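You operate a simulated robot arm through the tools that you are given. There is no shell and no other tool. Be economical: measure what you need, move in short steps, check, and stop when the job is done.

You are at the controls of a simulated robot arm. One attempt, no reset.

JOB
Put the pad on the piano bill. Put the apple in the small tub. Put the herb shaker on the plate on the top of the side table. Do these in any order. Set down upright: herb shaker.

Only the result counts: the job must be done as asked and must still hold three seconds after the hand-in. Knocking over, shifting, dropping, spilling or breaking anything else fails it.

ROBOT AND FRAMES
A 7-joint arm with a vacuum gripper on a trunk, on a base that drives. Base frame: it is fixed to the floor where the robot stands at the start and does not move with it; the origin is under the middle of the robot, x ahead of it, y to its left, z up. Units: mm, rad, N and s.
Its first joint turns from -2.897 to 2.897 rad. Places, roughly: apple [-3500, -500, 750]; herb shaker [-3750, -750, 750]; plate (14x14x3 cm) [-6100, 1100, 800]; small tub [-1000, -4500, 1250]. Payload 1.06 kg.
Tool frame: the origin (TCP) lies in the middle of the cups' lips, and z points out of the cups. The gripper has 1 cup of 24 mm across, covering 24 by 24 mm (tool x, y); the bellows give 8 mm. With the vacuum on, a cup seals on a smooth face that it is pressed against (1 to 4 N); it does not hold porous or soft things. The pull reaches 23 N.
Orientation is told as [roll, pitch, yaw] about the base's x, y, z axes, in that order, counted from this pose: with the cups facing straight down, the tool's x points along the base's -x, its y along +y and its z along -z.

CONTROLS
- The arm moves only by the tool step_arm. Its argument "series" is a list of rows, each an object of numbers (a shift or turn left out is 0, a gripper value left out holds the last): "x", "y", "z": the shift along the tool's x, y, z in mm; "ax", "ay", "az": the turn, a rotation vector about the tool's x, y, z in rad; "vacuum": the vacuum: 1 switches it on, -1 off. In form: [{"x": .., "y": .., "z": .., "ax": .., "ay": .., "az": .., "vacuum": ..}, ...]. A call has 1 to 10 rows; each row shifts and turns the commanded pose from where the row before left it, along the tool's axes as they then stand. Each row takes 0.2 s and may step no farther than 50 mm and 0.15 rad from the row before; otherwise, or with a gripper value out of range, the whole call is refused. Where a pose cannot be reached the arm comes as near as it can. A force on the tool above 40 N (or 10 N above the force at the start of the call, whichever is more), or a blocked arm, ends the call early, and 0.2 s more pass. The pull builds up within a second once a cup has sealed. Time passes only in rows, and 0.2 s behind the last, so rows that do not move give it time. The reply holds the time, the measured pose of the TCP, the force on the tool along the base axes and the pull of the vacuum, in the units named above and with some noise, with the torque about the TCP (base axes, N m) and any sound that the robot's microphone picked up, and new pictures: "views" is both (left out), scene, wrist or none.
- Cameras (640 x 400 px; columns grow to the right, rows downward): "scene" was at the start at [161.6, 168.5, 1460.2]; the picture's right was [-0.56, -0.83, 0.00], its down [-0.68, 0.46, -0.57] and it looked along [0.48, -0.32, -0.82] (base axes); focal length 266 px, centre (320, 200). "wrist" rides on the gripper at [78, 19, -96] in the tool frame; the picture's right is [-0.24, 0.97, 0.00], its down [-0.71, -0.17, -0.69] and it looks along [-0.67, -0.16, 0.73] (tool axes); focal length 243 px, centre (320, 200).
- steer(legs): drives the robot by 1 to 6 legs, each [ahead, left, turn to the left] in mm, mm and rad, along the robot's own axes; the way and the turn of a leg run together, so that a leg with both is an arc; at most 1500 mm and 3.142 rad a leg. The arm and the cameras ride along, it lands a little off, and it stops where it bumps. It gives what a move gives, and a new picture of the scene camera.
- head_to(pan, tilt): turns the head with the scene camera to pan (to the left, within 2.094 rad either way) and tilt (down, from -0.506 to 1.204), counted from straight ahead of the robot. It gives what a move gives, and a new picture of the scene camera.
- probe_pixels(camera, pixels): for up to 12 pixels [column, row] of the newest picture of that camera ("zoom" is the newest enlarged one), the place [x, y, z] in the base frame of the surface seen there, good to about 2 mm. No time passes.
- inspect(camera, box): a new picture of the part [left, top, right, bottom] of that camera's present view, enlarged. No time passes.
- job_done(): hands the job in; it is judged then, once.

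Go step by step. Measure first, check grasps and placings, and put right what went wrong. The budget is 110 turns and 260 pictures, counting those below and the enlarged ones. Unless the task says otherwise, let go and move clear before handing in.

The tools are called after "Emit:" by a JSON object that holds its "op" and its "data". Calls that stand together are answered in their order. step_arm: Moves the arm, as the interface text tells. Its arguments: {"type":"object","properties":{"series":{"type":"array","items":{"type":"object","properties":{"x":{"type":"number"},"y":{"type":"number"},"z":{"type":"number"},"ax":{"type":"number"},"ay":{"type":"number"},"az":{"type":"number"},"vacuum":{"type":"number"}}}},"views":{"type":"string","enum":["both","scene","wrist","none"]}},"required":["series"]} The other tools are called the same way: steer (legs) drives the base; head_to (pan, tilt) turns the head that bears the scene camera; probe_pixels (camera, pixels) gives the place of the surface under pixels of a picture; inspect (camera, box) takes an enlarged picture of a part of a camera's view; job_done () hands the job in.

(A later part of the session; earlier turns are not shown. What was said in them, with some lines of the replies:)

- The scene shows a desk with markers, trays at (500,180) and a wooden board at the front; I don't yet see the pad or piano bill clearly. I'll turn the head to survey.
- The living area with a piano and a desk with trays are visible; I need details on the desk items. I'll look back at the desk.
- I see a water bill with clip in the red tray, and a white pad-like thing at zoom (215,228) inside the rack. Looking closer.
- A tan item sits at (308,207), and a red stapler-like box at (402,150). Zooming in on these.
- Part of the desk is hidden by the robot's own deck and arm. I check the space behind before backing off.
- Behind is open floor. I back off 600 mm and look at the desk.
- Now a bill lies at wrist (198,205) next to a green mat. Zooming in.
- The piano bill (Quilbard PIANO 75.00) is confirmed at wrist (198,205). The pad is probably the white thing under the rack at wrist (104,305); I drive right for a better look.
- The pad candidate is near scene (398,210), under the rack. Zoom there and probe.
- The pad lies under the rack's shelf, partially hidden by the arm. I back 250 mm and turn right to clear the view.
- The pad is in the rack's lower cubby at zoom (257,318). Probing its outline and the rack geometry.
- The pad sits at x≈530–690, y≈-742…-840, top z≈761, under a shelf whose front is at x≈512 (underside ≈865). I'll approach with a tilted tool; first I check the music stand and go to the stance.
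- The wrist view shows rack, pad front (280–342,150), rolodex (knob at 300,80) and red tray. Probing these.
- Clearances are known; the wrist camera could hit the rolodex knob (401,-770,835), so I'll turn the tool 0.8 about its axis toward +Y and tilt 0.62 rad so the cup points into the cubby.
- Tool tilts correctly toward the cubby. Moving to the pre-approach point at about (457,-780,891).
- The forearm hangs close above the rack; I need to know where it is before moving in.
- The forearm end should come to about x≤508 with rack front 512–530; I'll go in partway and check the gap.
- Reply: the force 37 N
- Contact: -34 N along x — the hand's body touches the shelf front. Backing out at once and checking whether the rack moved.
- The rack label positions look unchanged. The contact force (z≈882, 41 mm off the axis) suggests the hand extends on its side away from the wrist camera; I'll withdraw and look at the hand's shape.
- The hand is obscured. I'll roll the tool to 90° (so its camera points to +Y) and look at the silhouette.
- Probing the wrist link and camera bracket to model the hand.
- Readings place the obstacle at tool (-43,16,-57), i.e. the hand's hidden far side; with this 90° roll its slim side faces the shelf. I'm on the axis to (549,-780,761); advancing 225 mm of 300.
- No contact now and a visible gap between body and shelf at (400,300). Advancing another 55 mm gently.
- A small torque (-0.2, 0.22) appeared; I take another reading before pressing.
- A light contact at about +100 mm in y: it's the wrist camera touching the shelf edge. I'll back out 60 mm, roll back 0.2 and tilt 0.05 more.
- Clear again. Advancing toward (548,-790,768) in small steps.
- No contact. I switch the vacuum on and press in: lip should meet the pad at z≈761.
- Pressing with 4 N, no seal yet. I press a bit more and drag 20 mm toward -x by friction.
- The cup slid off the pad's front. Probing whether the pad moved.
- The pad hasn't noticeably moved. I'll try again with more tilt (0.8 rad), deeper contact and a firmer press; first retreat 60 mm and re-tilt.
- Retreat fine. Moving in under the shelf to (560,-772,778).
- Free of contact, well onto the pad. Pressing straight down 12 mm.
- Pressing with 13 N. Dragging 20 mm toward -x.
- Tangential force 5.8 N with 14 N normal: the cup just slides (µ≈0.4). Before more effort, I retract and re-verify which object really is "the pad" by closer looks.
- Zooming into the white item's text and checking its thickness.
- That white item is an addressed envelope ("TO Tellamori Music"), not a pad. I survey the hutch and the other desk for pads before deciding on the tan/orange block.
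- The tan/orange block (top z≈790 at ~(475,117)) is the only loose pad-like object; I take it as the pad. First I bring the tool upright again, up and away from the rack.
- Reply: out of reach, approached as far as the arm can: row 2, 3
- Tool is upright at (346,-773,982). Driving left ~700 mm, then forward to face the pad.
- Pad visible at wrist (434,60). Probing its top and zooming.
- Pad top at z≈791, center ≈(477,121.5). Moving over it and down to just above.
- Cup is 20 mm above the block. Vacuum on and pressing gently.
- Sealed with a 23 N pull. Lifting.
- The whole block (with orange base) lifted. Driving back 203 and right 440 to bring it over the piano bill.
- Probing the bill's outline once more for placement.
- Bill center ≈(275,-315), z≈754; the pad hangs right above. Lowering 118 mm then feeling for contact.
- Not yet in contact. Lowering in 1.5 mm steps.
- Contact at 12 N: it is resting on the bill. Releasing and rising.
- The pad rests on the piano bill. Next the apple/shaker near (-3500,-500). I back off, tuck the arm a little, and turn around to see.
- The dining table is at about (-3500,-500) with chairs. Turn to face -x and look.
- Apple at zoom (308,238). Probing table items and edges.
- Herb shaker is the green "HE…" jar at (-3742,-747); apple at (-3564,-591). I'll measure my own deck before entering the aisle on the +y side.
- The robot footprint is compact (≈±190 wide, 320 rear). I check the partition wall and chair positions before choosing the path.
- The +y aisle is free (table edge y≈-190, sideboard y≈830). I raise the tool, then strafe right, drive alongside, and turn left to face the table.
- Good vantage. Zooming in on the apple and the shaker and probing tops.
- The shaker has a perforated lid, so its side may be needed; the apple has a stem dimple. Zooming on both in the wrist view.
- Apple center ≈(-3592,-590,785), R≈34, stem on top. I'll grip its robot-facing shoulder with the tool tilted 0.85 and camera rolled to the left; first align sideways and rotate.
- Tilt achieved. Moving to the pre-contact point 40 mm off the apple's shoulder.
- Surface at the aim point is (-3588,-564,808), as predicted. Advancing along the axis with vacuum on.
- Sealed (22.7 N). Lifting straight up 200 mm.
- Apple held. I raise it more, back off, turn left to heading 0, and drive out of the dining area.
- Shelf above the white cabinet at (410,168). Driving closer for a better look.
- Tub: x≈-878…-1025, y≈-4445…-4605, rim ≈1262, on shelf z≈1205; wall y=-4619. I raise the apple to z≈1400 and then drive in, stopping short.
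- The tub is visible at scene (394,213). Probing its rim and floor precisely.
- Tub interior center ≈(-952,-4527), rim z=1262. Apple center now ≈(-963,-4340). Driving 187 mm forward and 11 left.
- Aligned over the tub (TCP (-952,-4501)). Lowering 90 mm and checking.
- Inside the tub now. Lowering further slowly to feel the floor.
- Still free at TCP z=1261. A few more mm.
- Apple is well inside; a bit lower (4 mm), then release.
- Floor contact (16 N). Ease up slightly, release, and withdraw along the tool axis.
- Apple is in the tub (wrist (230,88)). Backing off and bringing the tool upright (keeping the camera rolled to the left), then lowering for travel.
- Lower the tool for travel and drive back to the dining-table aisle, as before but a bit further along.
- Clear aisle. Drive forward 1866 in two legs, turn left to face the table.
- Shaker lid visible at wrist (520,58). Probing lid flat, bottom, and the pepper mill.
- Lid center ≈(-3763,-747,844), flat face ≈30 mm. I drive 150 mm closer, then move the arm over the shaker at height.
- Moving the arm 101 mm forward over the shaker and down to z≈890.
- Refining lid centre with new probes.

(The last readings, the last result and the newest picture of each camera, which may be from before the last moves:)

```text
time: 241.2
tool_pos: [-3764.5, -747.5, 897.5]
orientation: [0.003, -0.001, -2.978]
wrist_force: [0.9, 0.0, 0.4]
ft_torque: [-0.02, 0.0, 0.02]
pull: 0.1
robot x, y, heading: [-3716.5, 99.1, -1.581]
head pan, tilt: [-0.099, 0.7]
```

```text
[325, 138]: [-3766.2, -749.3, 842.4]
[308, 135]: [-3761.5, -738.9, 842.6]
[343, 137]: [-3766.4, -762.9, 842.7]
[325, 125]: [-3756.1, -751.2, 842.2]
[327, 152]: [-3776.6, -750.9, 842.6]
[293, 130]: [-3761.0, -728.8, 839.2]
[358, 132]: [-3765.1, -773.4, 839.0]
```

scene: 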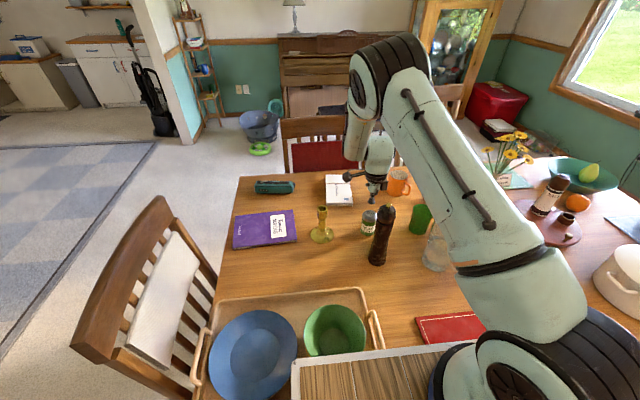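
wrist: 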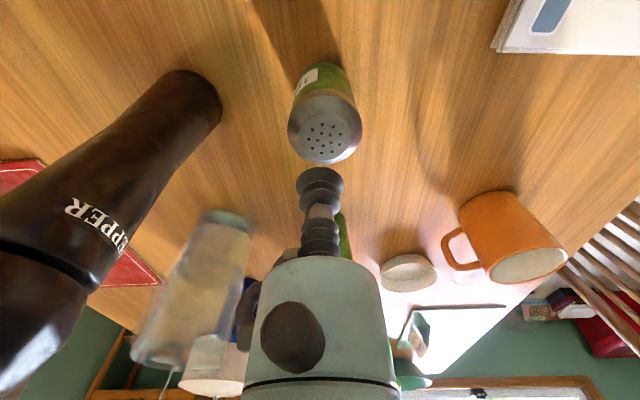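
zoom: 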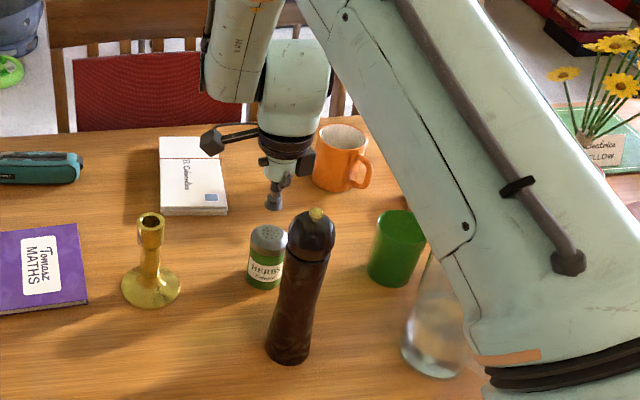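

Lid center (-3766,-751,842.5). Aligning, descending and pressing with vacuum on.

Emit:
{"op": "step_arm", "data": {"series": [{"x": -2.1, "y": 3.2}, {"z": 30}, {"z": 15, "vacuum": 1}, {"z": 8}, {"z": 3}, {"z": 2}, {}, {}, {}, {}], "views": "wrist"}}

```text
time: 243.4
tool_pos: [-3765.6, -750.1, 840.4]
orientation: [0.003, 0.001, -2.977]
wrist_force: [0.8, -3.0, 8.9]
ft_torque: [-0.05, -0.03, 0.02]
pull: 22.9
robot x, y, heading: [-3715.6, 103.6, -1.575]
head pan, tilt: [-0.099, 0.7]
```

wrist: 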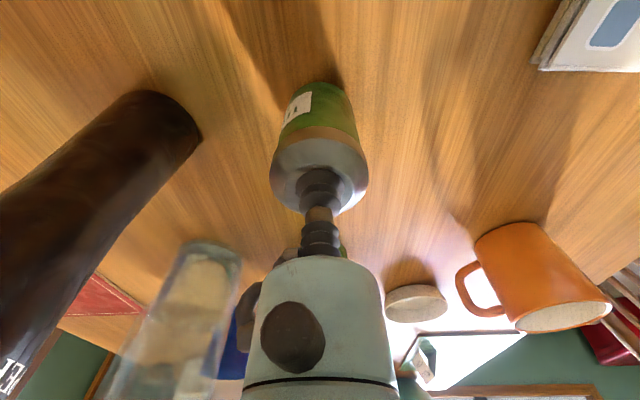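

Sealed on the lid (22.9 N). Lifting straight up 310 mm.

Emit:
{"op": "step_arm", "data": {"series": [{"z": -10}, {"z": -40}, {"z": -50}, {"z": -50}, {"z": -50}, {"z": -50}, {"z": -50}, {"z": -10}, {}], "views": "wrist"}}

Emit:
{"op": "head_to", "data": {"pan": -1.5, "tilt": 0.35}}

Emit:
{"op": "inspect", "data": {"camera": "scene", "box": [160, 80, 480, 280]}}

```text
time: 245.4
tool_pos: [-3766.1, -750.2, 1148.7]
orientation: [-0.001, -0.001, -2.977]
wrist_force: [0.4, -0.4, -0.1]
ft_torque: [-0.03, -0.02, -0.01]
pull: 23.0
robot x, y, heading: [-3718.5, 102.7, -1.578]
head pan, tilt: [-0.099, 0.7]
```

wrist: 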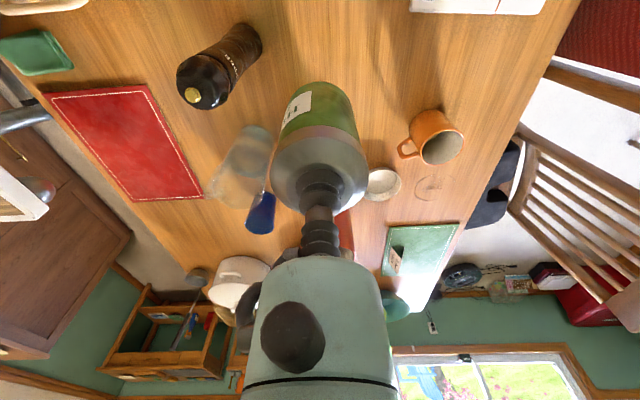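

```text
time: 247.0
tool_pos: [-3765.0, -750.7, 1150.5]
orientation: [0.001, 0.0, -2.978]
wrist_force: [-0.5, -0.2, 0.4]
ft_torque: [0.02, 0.01, 0.03]
pull: 22.8
robot x, y, heading: [-3721.9, 100.2, -1.576]
head pan, tilt: [-1.499, 0.351]
```

scene: 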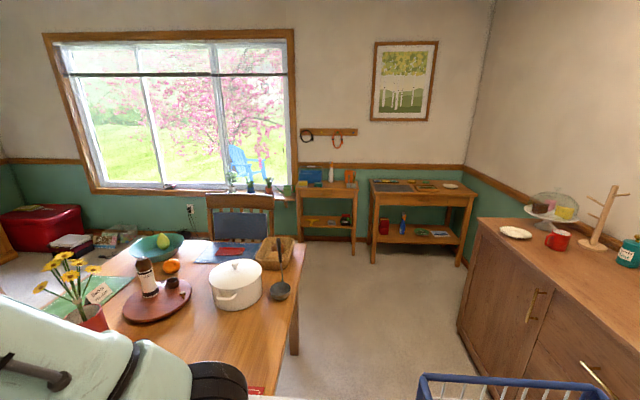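

```text
2.00 times, centred on (320, 180) of scene
```

zoom: 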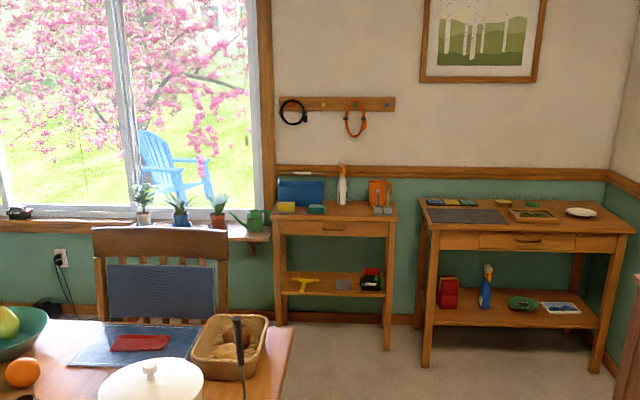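

A white plate sits at zoom (580,212) on the right side table's top. Probing it and the table.

Emit:
{"op": "probe_pixels", "data": {"camera": "zoom", "pixels": [[580, 212], [565, 212], [597, 212], [545, 218], [430, 230], [620, 232], [535, 207], [525, 240], [425, 200], [385, 215], [290, 390], [600, 200]]}}

Emit:
{"op": "probe_pixels", "data": {"camera": "scene", "pixels": [[470, 330], [480, 220], [555, 195], [270, 190], [340, 300]]}}

```text
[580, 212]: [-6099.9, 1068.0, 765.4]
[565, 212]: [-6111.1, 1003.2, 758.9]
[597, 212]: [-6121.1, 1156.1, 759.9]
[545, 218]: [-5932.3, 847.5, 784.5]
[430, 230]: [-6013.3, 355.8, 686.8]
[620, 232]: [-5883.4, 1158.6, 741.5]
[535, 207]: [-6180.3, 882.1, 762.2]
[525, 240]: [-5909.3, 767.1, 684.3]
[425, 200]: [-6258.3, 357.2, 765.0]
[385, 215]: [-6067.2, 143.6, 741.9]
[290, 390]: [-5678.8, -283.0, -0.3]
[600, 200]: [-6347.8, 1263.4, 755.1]
```

```text
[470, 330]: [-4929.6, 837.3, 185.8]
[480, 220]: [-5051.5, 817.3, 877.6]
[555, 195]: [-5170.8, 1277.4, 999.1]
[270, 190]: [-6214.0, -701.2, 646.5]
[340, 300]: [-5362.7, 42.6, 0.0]
```

Plate center ≈(-6110,1075,765), table front x≈-5910; sideboard ends at x≈-5050 (front y≈820). I retract the arm, back off, turn to face -x and drive to about (-5450,310).

Emit:
{"op": "step_arm", "data": {"series": [{"x": 8, "y": -46}, {"x": 8, "y": -46}, {"x": 8, "y": -46}, {"x": 8, "y": -46}, {"x": 8, "y": -46}, {}], "views": "none"}}

Emit:
{"op": "steer", "data": {"legs": [[-200, 0, 0], [0, 0, -1.565], [1000, 0, 0], [700, 0, 0]]}}

Emit:
{"op": "head_to", "data": {"pan": -0.5, "tilt": 0.6}}

```text
time: 248.4
tool_pos: [-3763.9, -516.7, 1147.5]
orientation: [0.0, 0.002, -2.977]
wrist_force: [-0.1, 0.6, -0.9]
ft_torque: [0.03, 0.0, -0.01]
pull: 22.8
robot x, y, heading: [-3720.5, 100.9, -1.582]
head pan, tilt: [-1.499, 0.351]
```

```text
time: 262.0
tool_pos: [-6038.8, 339.1, 1148.0]
orientation: [-0.001, -0.001, 1.735]
wrist_force: [0.1, 0.1, -0.3]
ft_torque: [0.01, 0.0, 0.0]
pull: 22.9
robot x, y, heading: [-5422.9, 297.6, 3.136]
head pan, tilt: [-1.499, 0.351]
```

scene: 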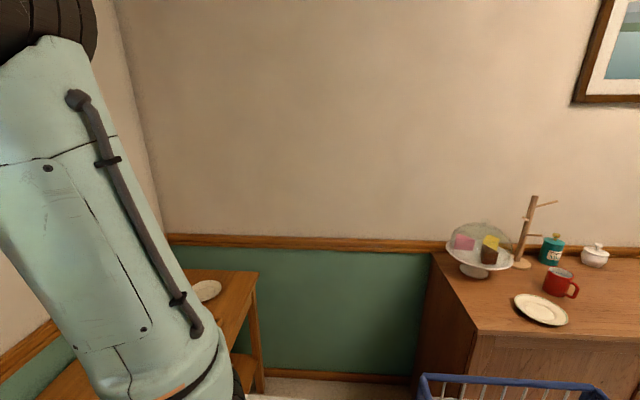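

```text
time: 263.3
tool_pos: [-6038.9, 340.2, 1148.2]
orientation: [0.001, 0.0, 1.734]
wrist_force: [0.2, 0.3, -0.9]
ft_torque: [0.02, 0.03, 0.02]
pull: 22.6
robot x, y, heading: [-5421.6, 295.3, 3.136]
head pan, tilt: [-0.499, 0.6]
```

scene: 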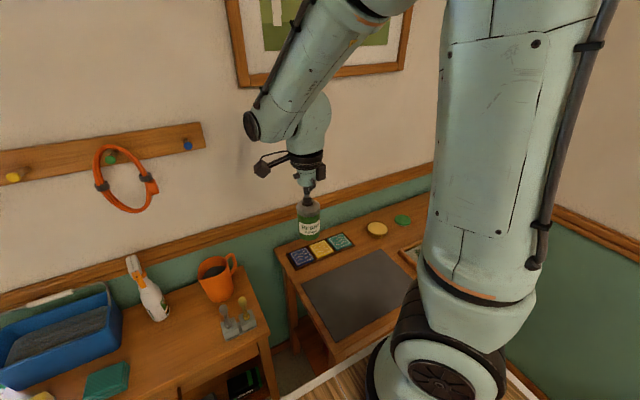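

Now forward 80 and strafe right 580 to line up with the plate, staying clear of the sideboard end.

Emit:
{"op": "steer", "data": {"legs": [[75, 0, 0], [0, -570, 0]]}}

Emit:
{"op": "head_to", "data": {"pan": -0.35, "tilt": 0.8}}

Emit:
{"op": "step_arm", "data": {"series": [{}], "views": "wrist"}}

```text
time: 267.1
tool_pos: [-6106.8, 914.8, 1148.8]
orientation: [0.0, 0.0, 1.728]
wrist_force: [-0.3, -0.1, -1.2]
ft_torque: [-0.02, 0.01, -0.02]
pull: 23.3
robot x, y, heading: [-5489.9, 864.5, 3.13]
head pan, tilt: [-0.499, 0.6]
```

scene: 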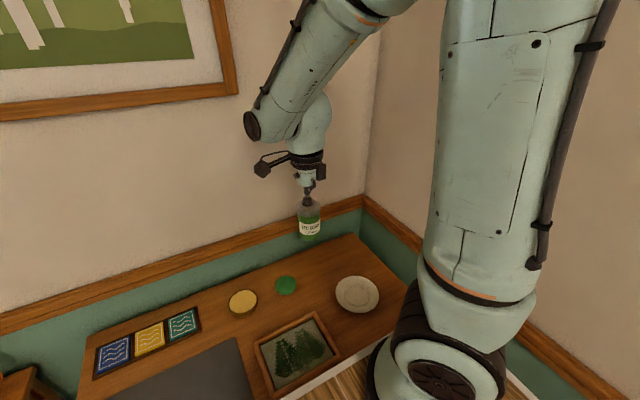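

```text
time: 267.9
tool_pos: [-6107.6, 912.9, 1148.8]
orientation: [-0.001, 0.0, 1.728]
wrist_force: [0.2, 0.3, -0.4]
ft_torque: [0.02, 0.02, -0.01]
pull: 22.9
robot x, y, heading: [-5491.2, 864.3, 3.126]
head pan, tilt: [-0.351, 0.799]
```

scene: 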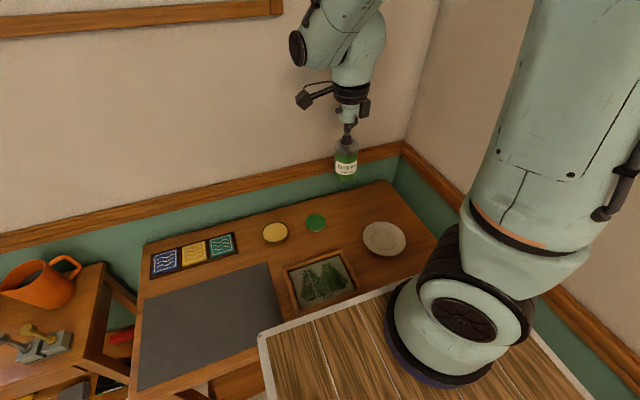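

```text
time: 268.3
tool_pos: [-6106.3, 914.1, 1148.8]
orientation: [-0.001, -0.001, 1.729]
wrist_force: [-1.3, -0.2, -0.7]
ft_torque: [-0.01, -0.01, 0.0]
pull: 22.7
robot x, y, heading: [-5489.9, 865.3, 3.13]
head pan, tilt: [-0.351, 0.799]
```

wrist: 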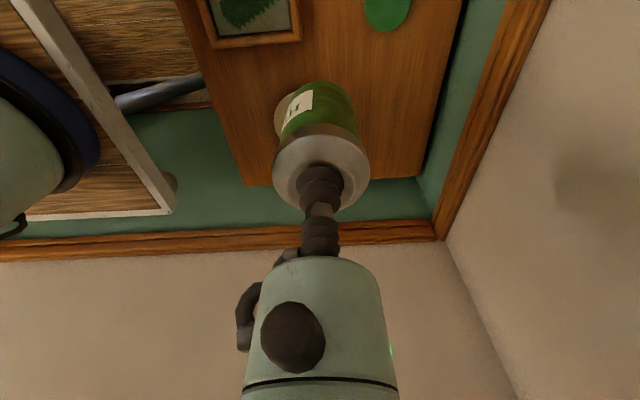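

Probing the plate's rim and inner surface.

Emit:
{"op": "inspect", "data": {"camera": "scene", "box": [340, 200, 430, 270]}}

Emit:
{"op": "probe_pixels", "data": {"camera": "scene", "pixels": [[384, 238], [363, 236], [405, 240], [384, 222], [386, 255], [375, 238], [393, 238], [384, 231], [384, 245], [350, 250]]}}

```text
5.71 times, centred on (385, 235) of scene
```

zoom: 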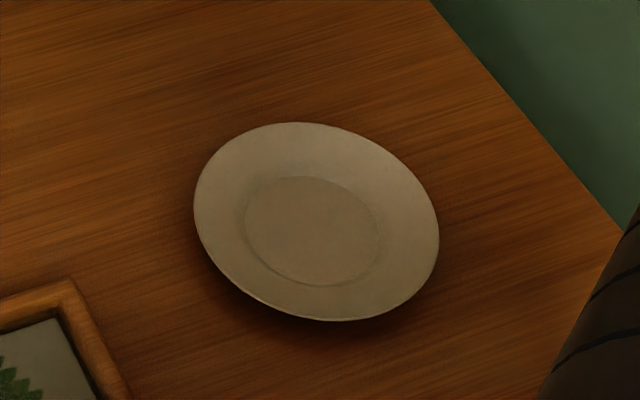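

```text
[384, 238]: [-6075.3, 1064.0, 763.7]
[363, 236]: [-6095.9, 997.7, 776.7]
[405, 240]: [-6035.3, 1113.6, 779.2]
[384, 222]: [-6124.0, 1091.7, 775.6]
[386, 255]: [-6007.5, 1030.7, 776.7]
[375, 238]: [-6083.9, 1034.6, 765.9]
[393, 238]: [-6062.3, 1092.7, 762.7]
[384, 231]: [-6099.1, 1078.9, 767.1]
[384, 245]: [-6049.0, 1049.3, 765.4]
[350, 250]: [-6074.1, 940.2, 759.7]
```

Plate center ≈(-6067,1060), inner z≈764. Moving above it (39 mm back, 146 mm right), then down to z≈900.

Emit:
{"op": "step_arm", "data": {"series": [{"x": -34.5, "y": -15.4}, {"x": -34.5, "y": -15.4}, {"x": -34.5, "y": -15.4}, {"x": -34.4, "y": -15.4}, {}], "views": "none"}}

Emit:
{"op": "step_arm", "data": {"series": [{"z": 45}, {"z": 45}, {"z": 45}, {"z": 45}, {"z": 45}, {"z": 25}, {}], "views": "both"}}

```text
time: 269.5
tool_pos: [-6067.8, 1059.4, 1148.8]
orientation: [-0.001, -0.001, 1.729]
wrist_force: [-0.2, 0.3, -1.5]
ft_torque: [0.03, 0.0, 0.01]
pull: 23.2
robot x, y, heading: [-5488.3, 864.2, 3.121]
head pan, tilt: [-0.351, 0.799]
```

```text
time: 271.1
tool_pos: [-6069.0, 1059.4, 898.3]
orientation: [0.002, 0.001, 1.729]
wrist_force: [-0.1, -0.3, -1.3]
ft_torque: [-0.01, -0.01, -0.03]
pull: 22.6
robot x, y, heading: [-5486.9, 865.2, 3.124]
head pan, tilt: [-0.351, 0.799]
```

scene: 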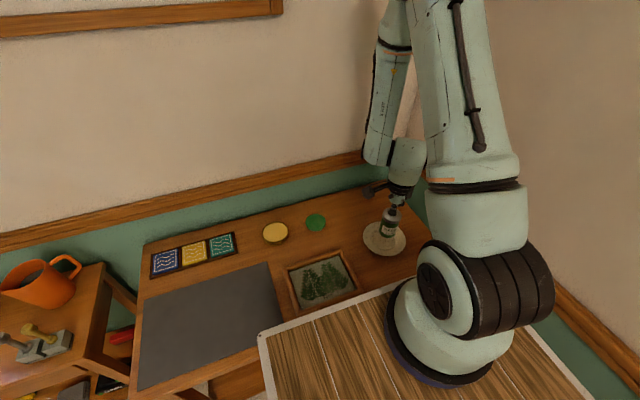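
wrist: 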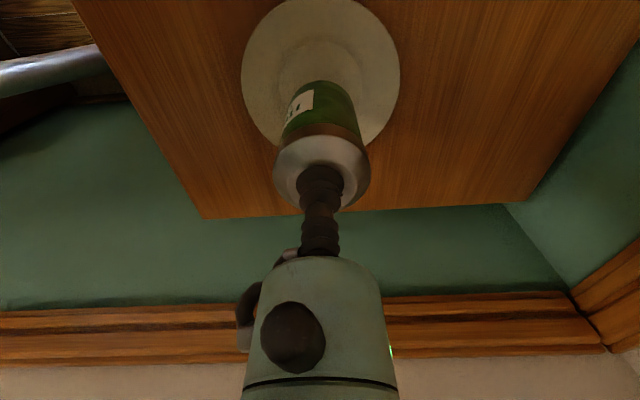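

Shaker hangs above the plate's center. Lowering to near contact.

Emit:
{"op": "step_arm", "data": {"series": [{"z": 20}, {"z": 12}, {"z": 3}, {}], "views": "none"}}

Emit:
{"op": "step_arm", "data": {"series": [{"z": 2}, {"z": 2}, {}], "views": "wrist"}}

```text
time: 272.1
tool_pos: [-6068.6, 1059.6, 862.3]
orientation: [-0.001, 0.002, 1.726]
wrist_force: [-0.3, 0.0, -1.2]
ft_torque: [-0.02, -0.03, -0.01]
pull: 23.3
robot x, y, heading: [-5490.5, 865.4, 3.127]
head pan, tilt: [-0.351, 0.799]
```

```text
time: 272.9
tool_pos: [-6067.9, 1059.3, 860.1]
orientation: [-0.003, 0.001, 1.726]
wrist_force: [-0.4, 0.1, -0.6]
ft_torque: [0.01, 0.05, 0.02]
pull: 22.8
robot x, y, heading: [-5488.9, 864.6, 3.131]
head pan, tilt: [-0.351, 0.799]
```

wrist: 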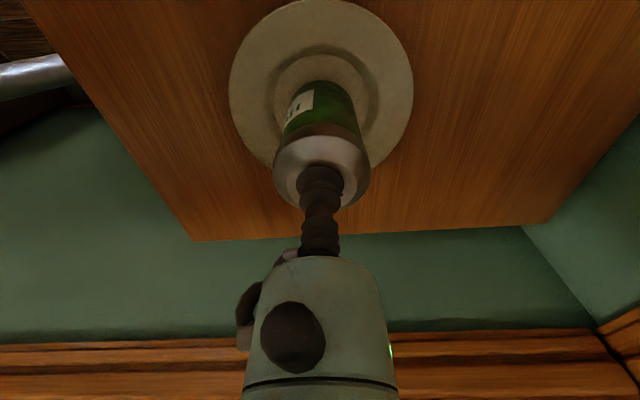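

Emit:
{"op": "step_arm", "data": {"series": [{"z": 1.5}, {"z": 1.5}, {}], "views": "none"}}

Emit:
{"op": "inspect", "data": {"camera": "scene", "box": [345, 170, 445, 265]}}

```text
time: 273.7
tool_pos: [-6067.8, 1060.7, 857.5]
orientation: [0.0, 0.0, 1.729]
wrist_force: [-0.9, 0.1, 7.2]
ft_torque: [0.0, 0.01, -0.02]
pull: 23.1
robot x, y, heading: [-5490.5, 862.8, 3.128]
head pan, tilt: [-0.351, 0.799]
```

```text
4.21 times, centred on (395, 218) of scene
```

zoom: 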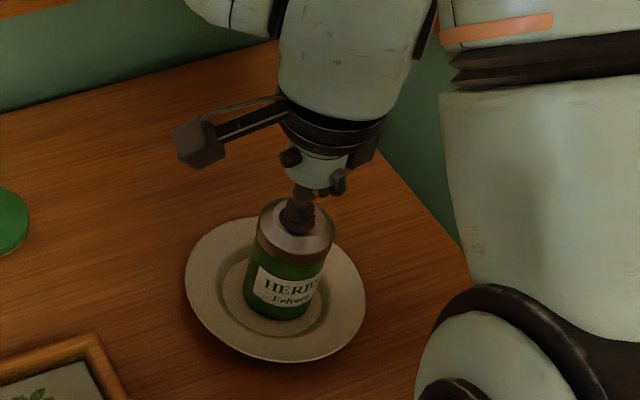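

Contact at 7 N and the shaker stands upright within the plate's well. Releasing and rising.

Emit:
{"op": "step_arm", "data": {"series": [{"z": -1.5, "vacuum": -1}, {}, {}, {}, {}, {"z": -4}, {"z": -15}, {"z": -45}, {"z": -50}, {"z": -50}], "views": "both"}}

Emit:
{"op": "inspect", "data": {"camera": "scene", "box": [345, 170, 445, 265]}}

```text
time: 275.9
tool_pos: [-6069.6, 1060.0, 1021.4]
orientation: [-0.001, -0.001, 1.729]
wrist_force: [0.3, -0.5, -0.9]
ft_torque: [-0.01, -0.02, 0.0]
pull: 0.0
robot x, y, heading: [-5488.6, 869.2, 3.132]
head pan, tilt: [-0.351, 0.799]
```

scene: 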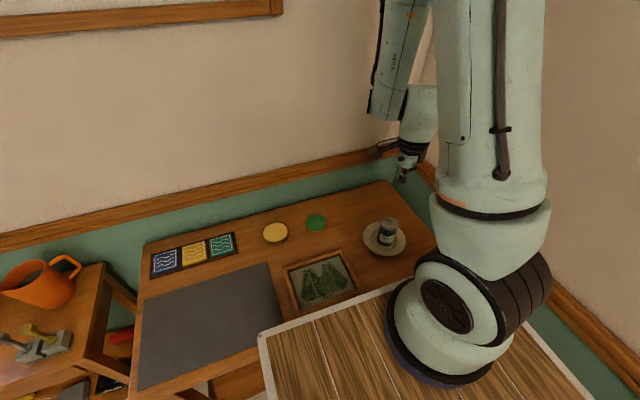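
wrist: 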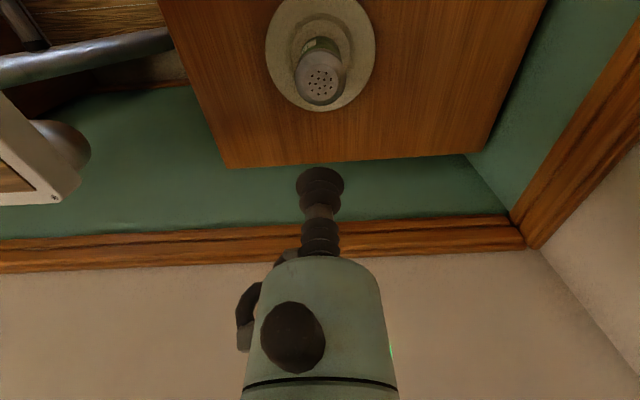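

```text
4.21 times, centred on (395, 218) of scene
```

zoom: 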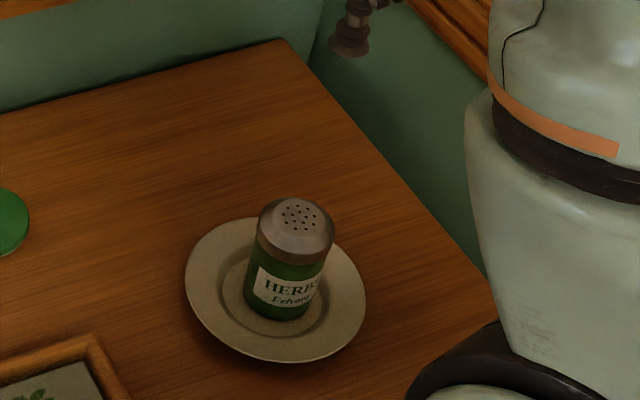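

The shaker stands upright on the plate, the apple is in the tub and the pad is on the piano bill. The arm is clear, so I'm handing in.

Emit:
{"op": "job_done", "data": {}}

```text
The job is handed in.
```

I placed all three items and handed the job in; I don't have the verdict.

- **Pad:** it rests on the piano bill. No object was labelled "pad". I took it to be the tan block with the orange base on the desk, the only loose pad-like thing there.
- **Apple:** it is in the small tub on the wall shelf.
- **Herb shaker:** it stands upright on the plate on top of the side table.

Early on I mistook an addressed envelope in the desk rack for the pad. While trying to reach it, the hand pushed against the rack at about 34 N and the cup slid across the envelope. I checked afterwards and saw no shift of the rack. The envelope's front edge still measured within a few millimetres of where it was.
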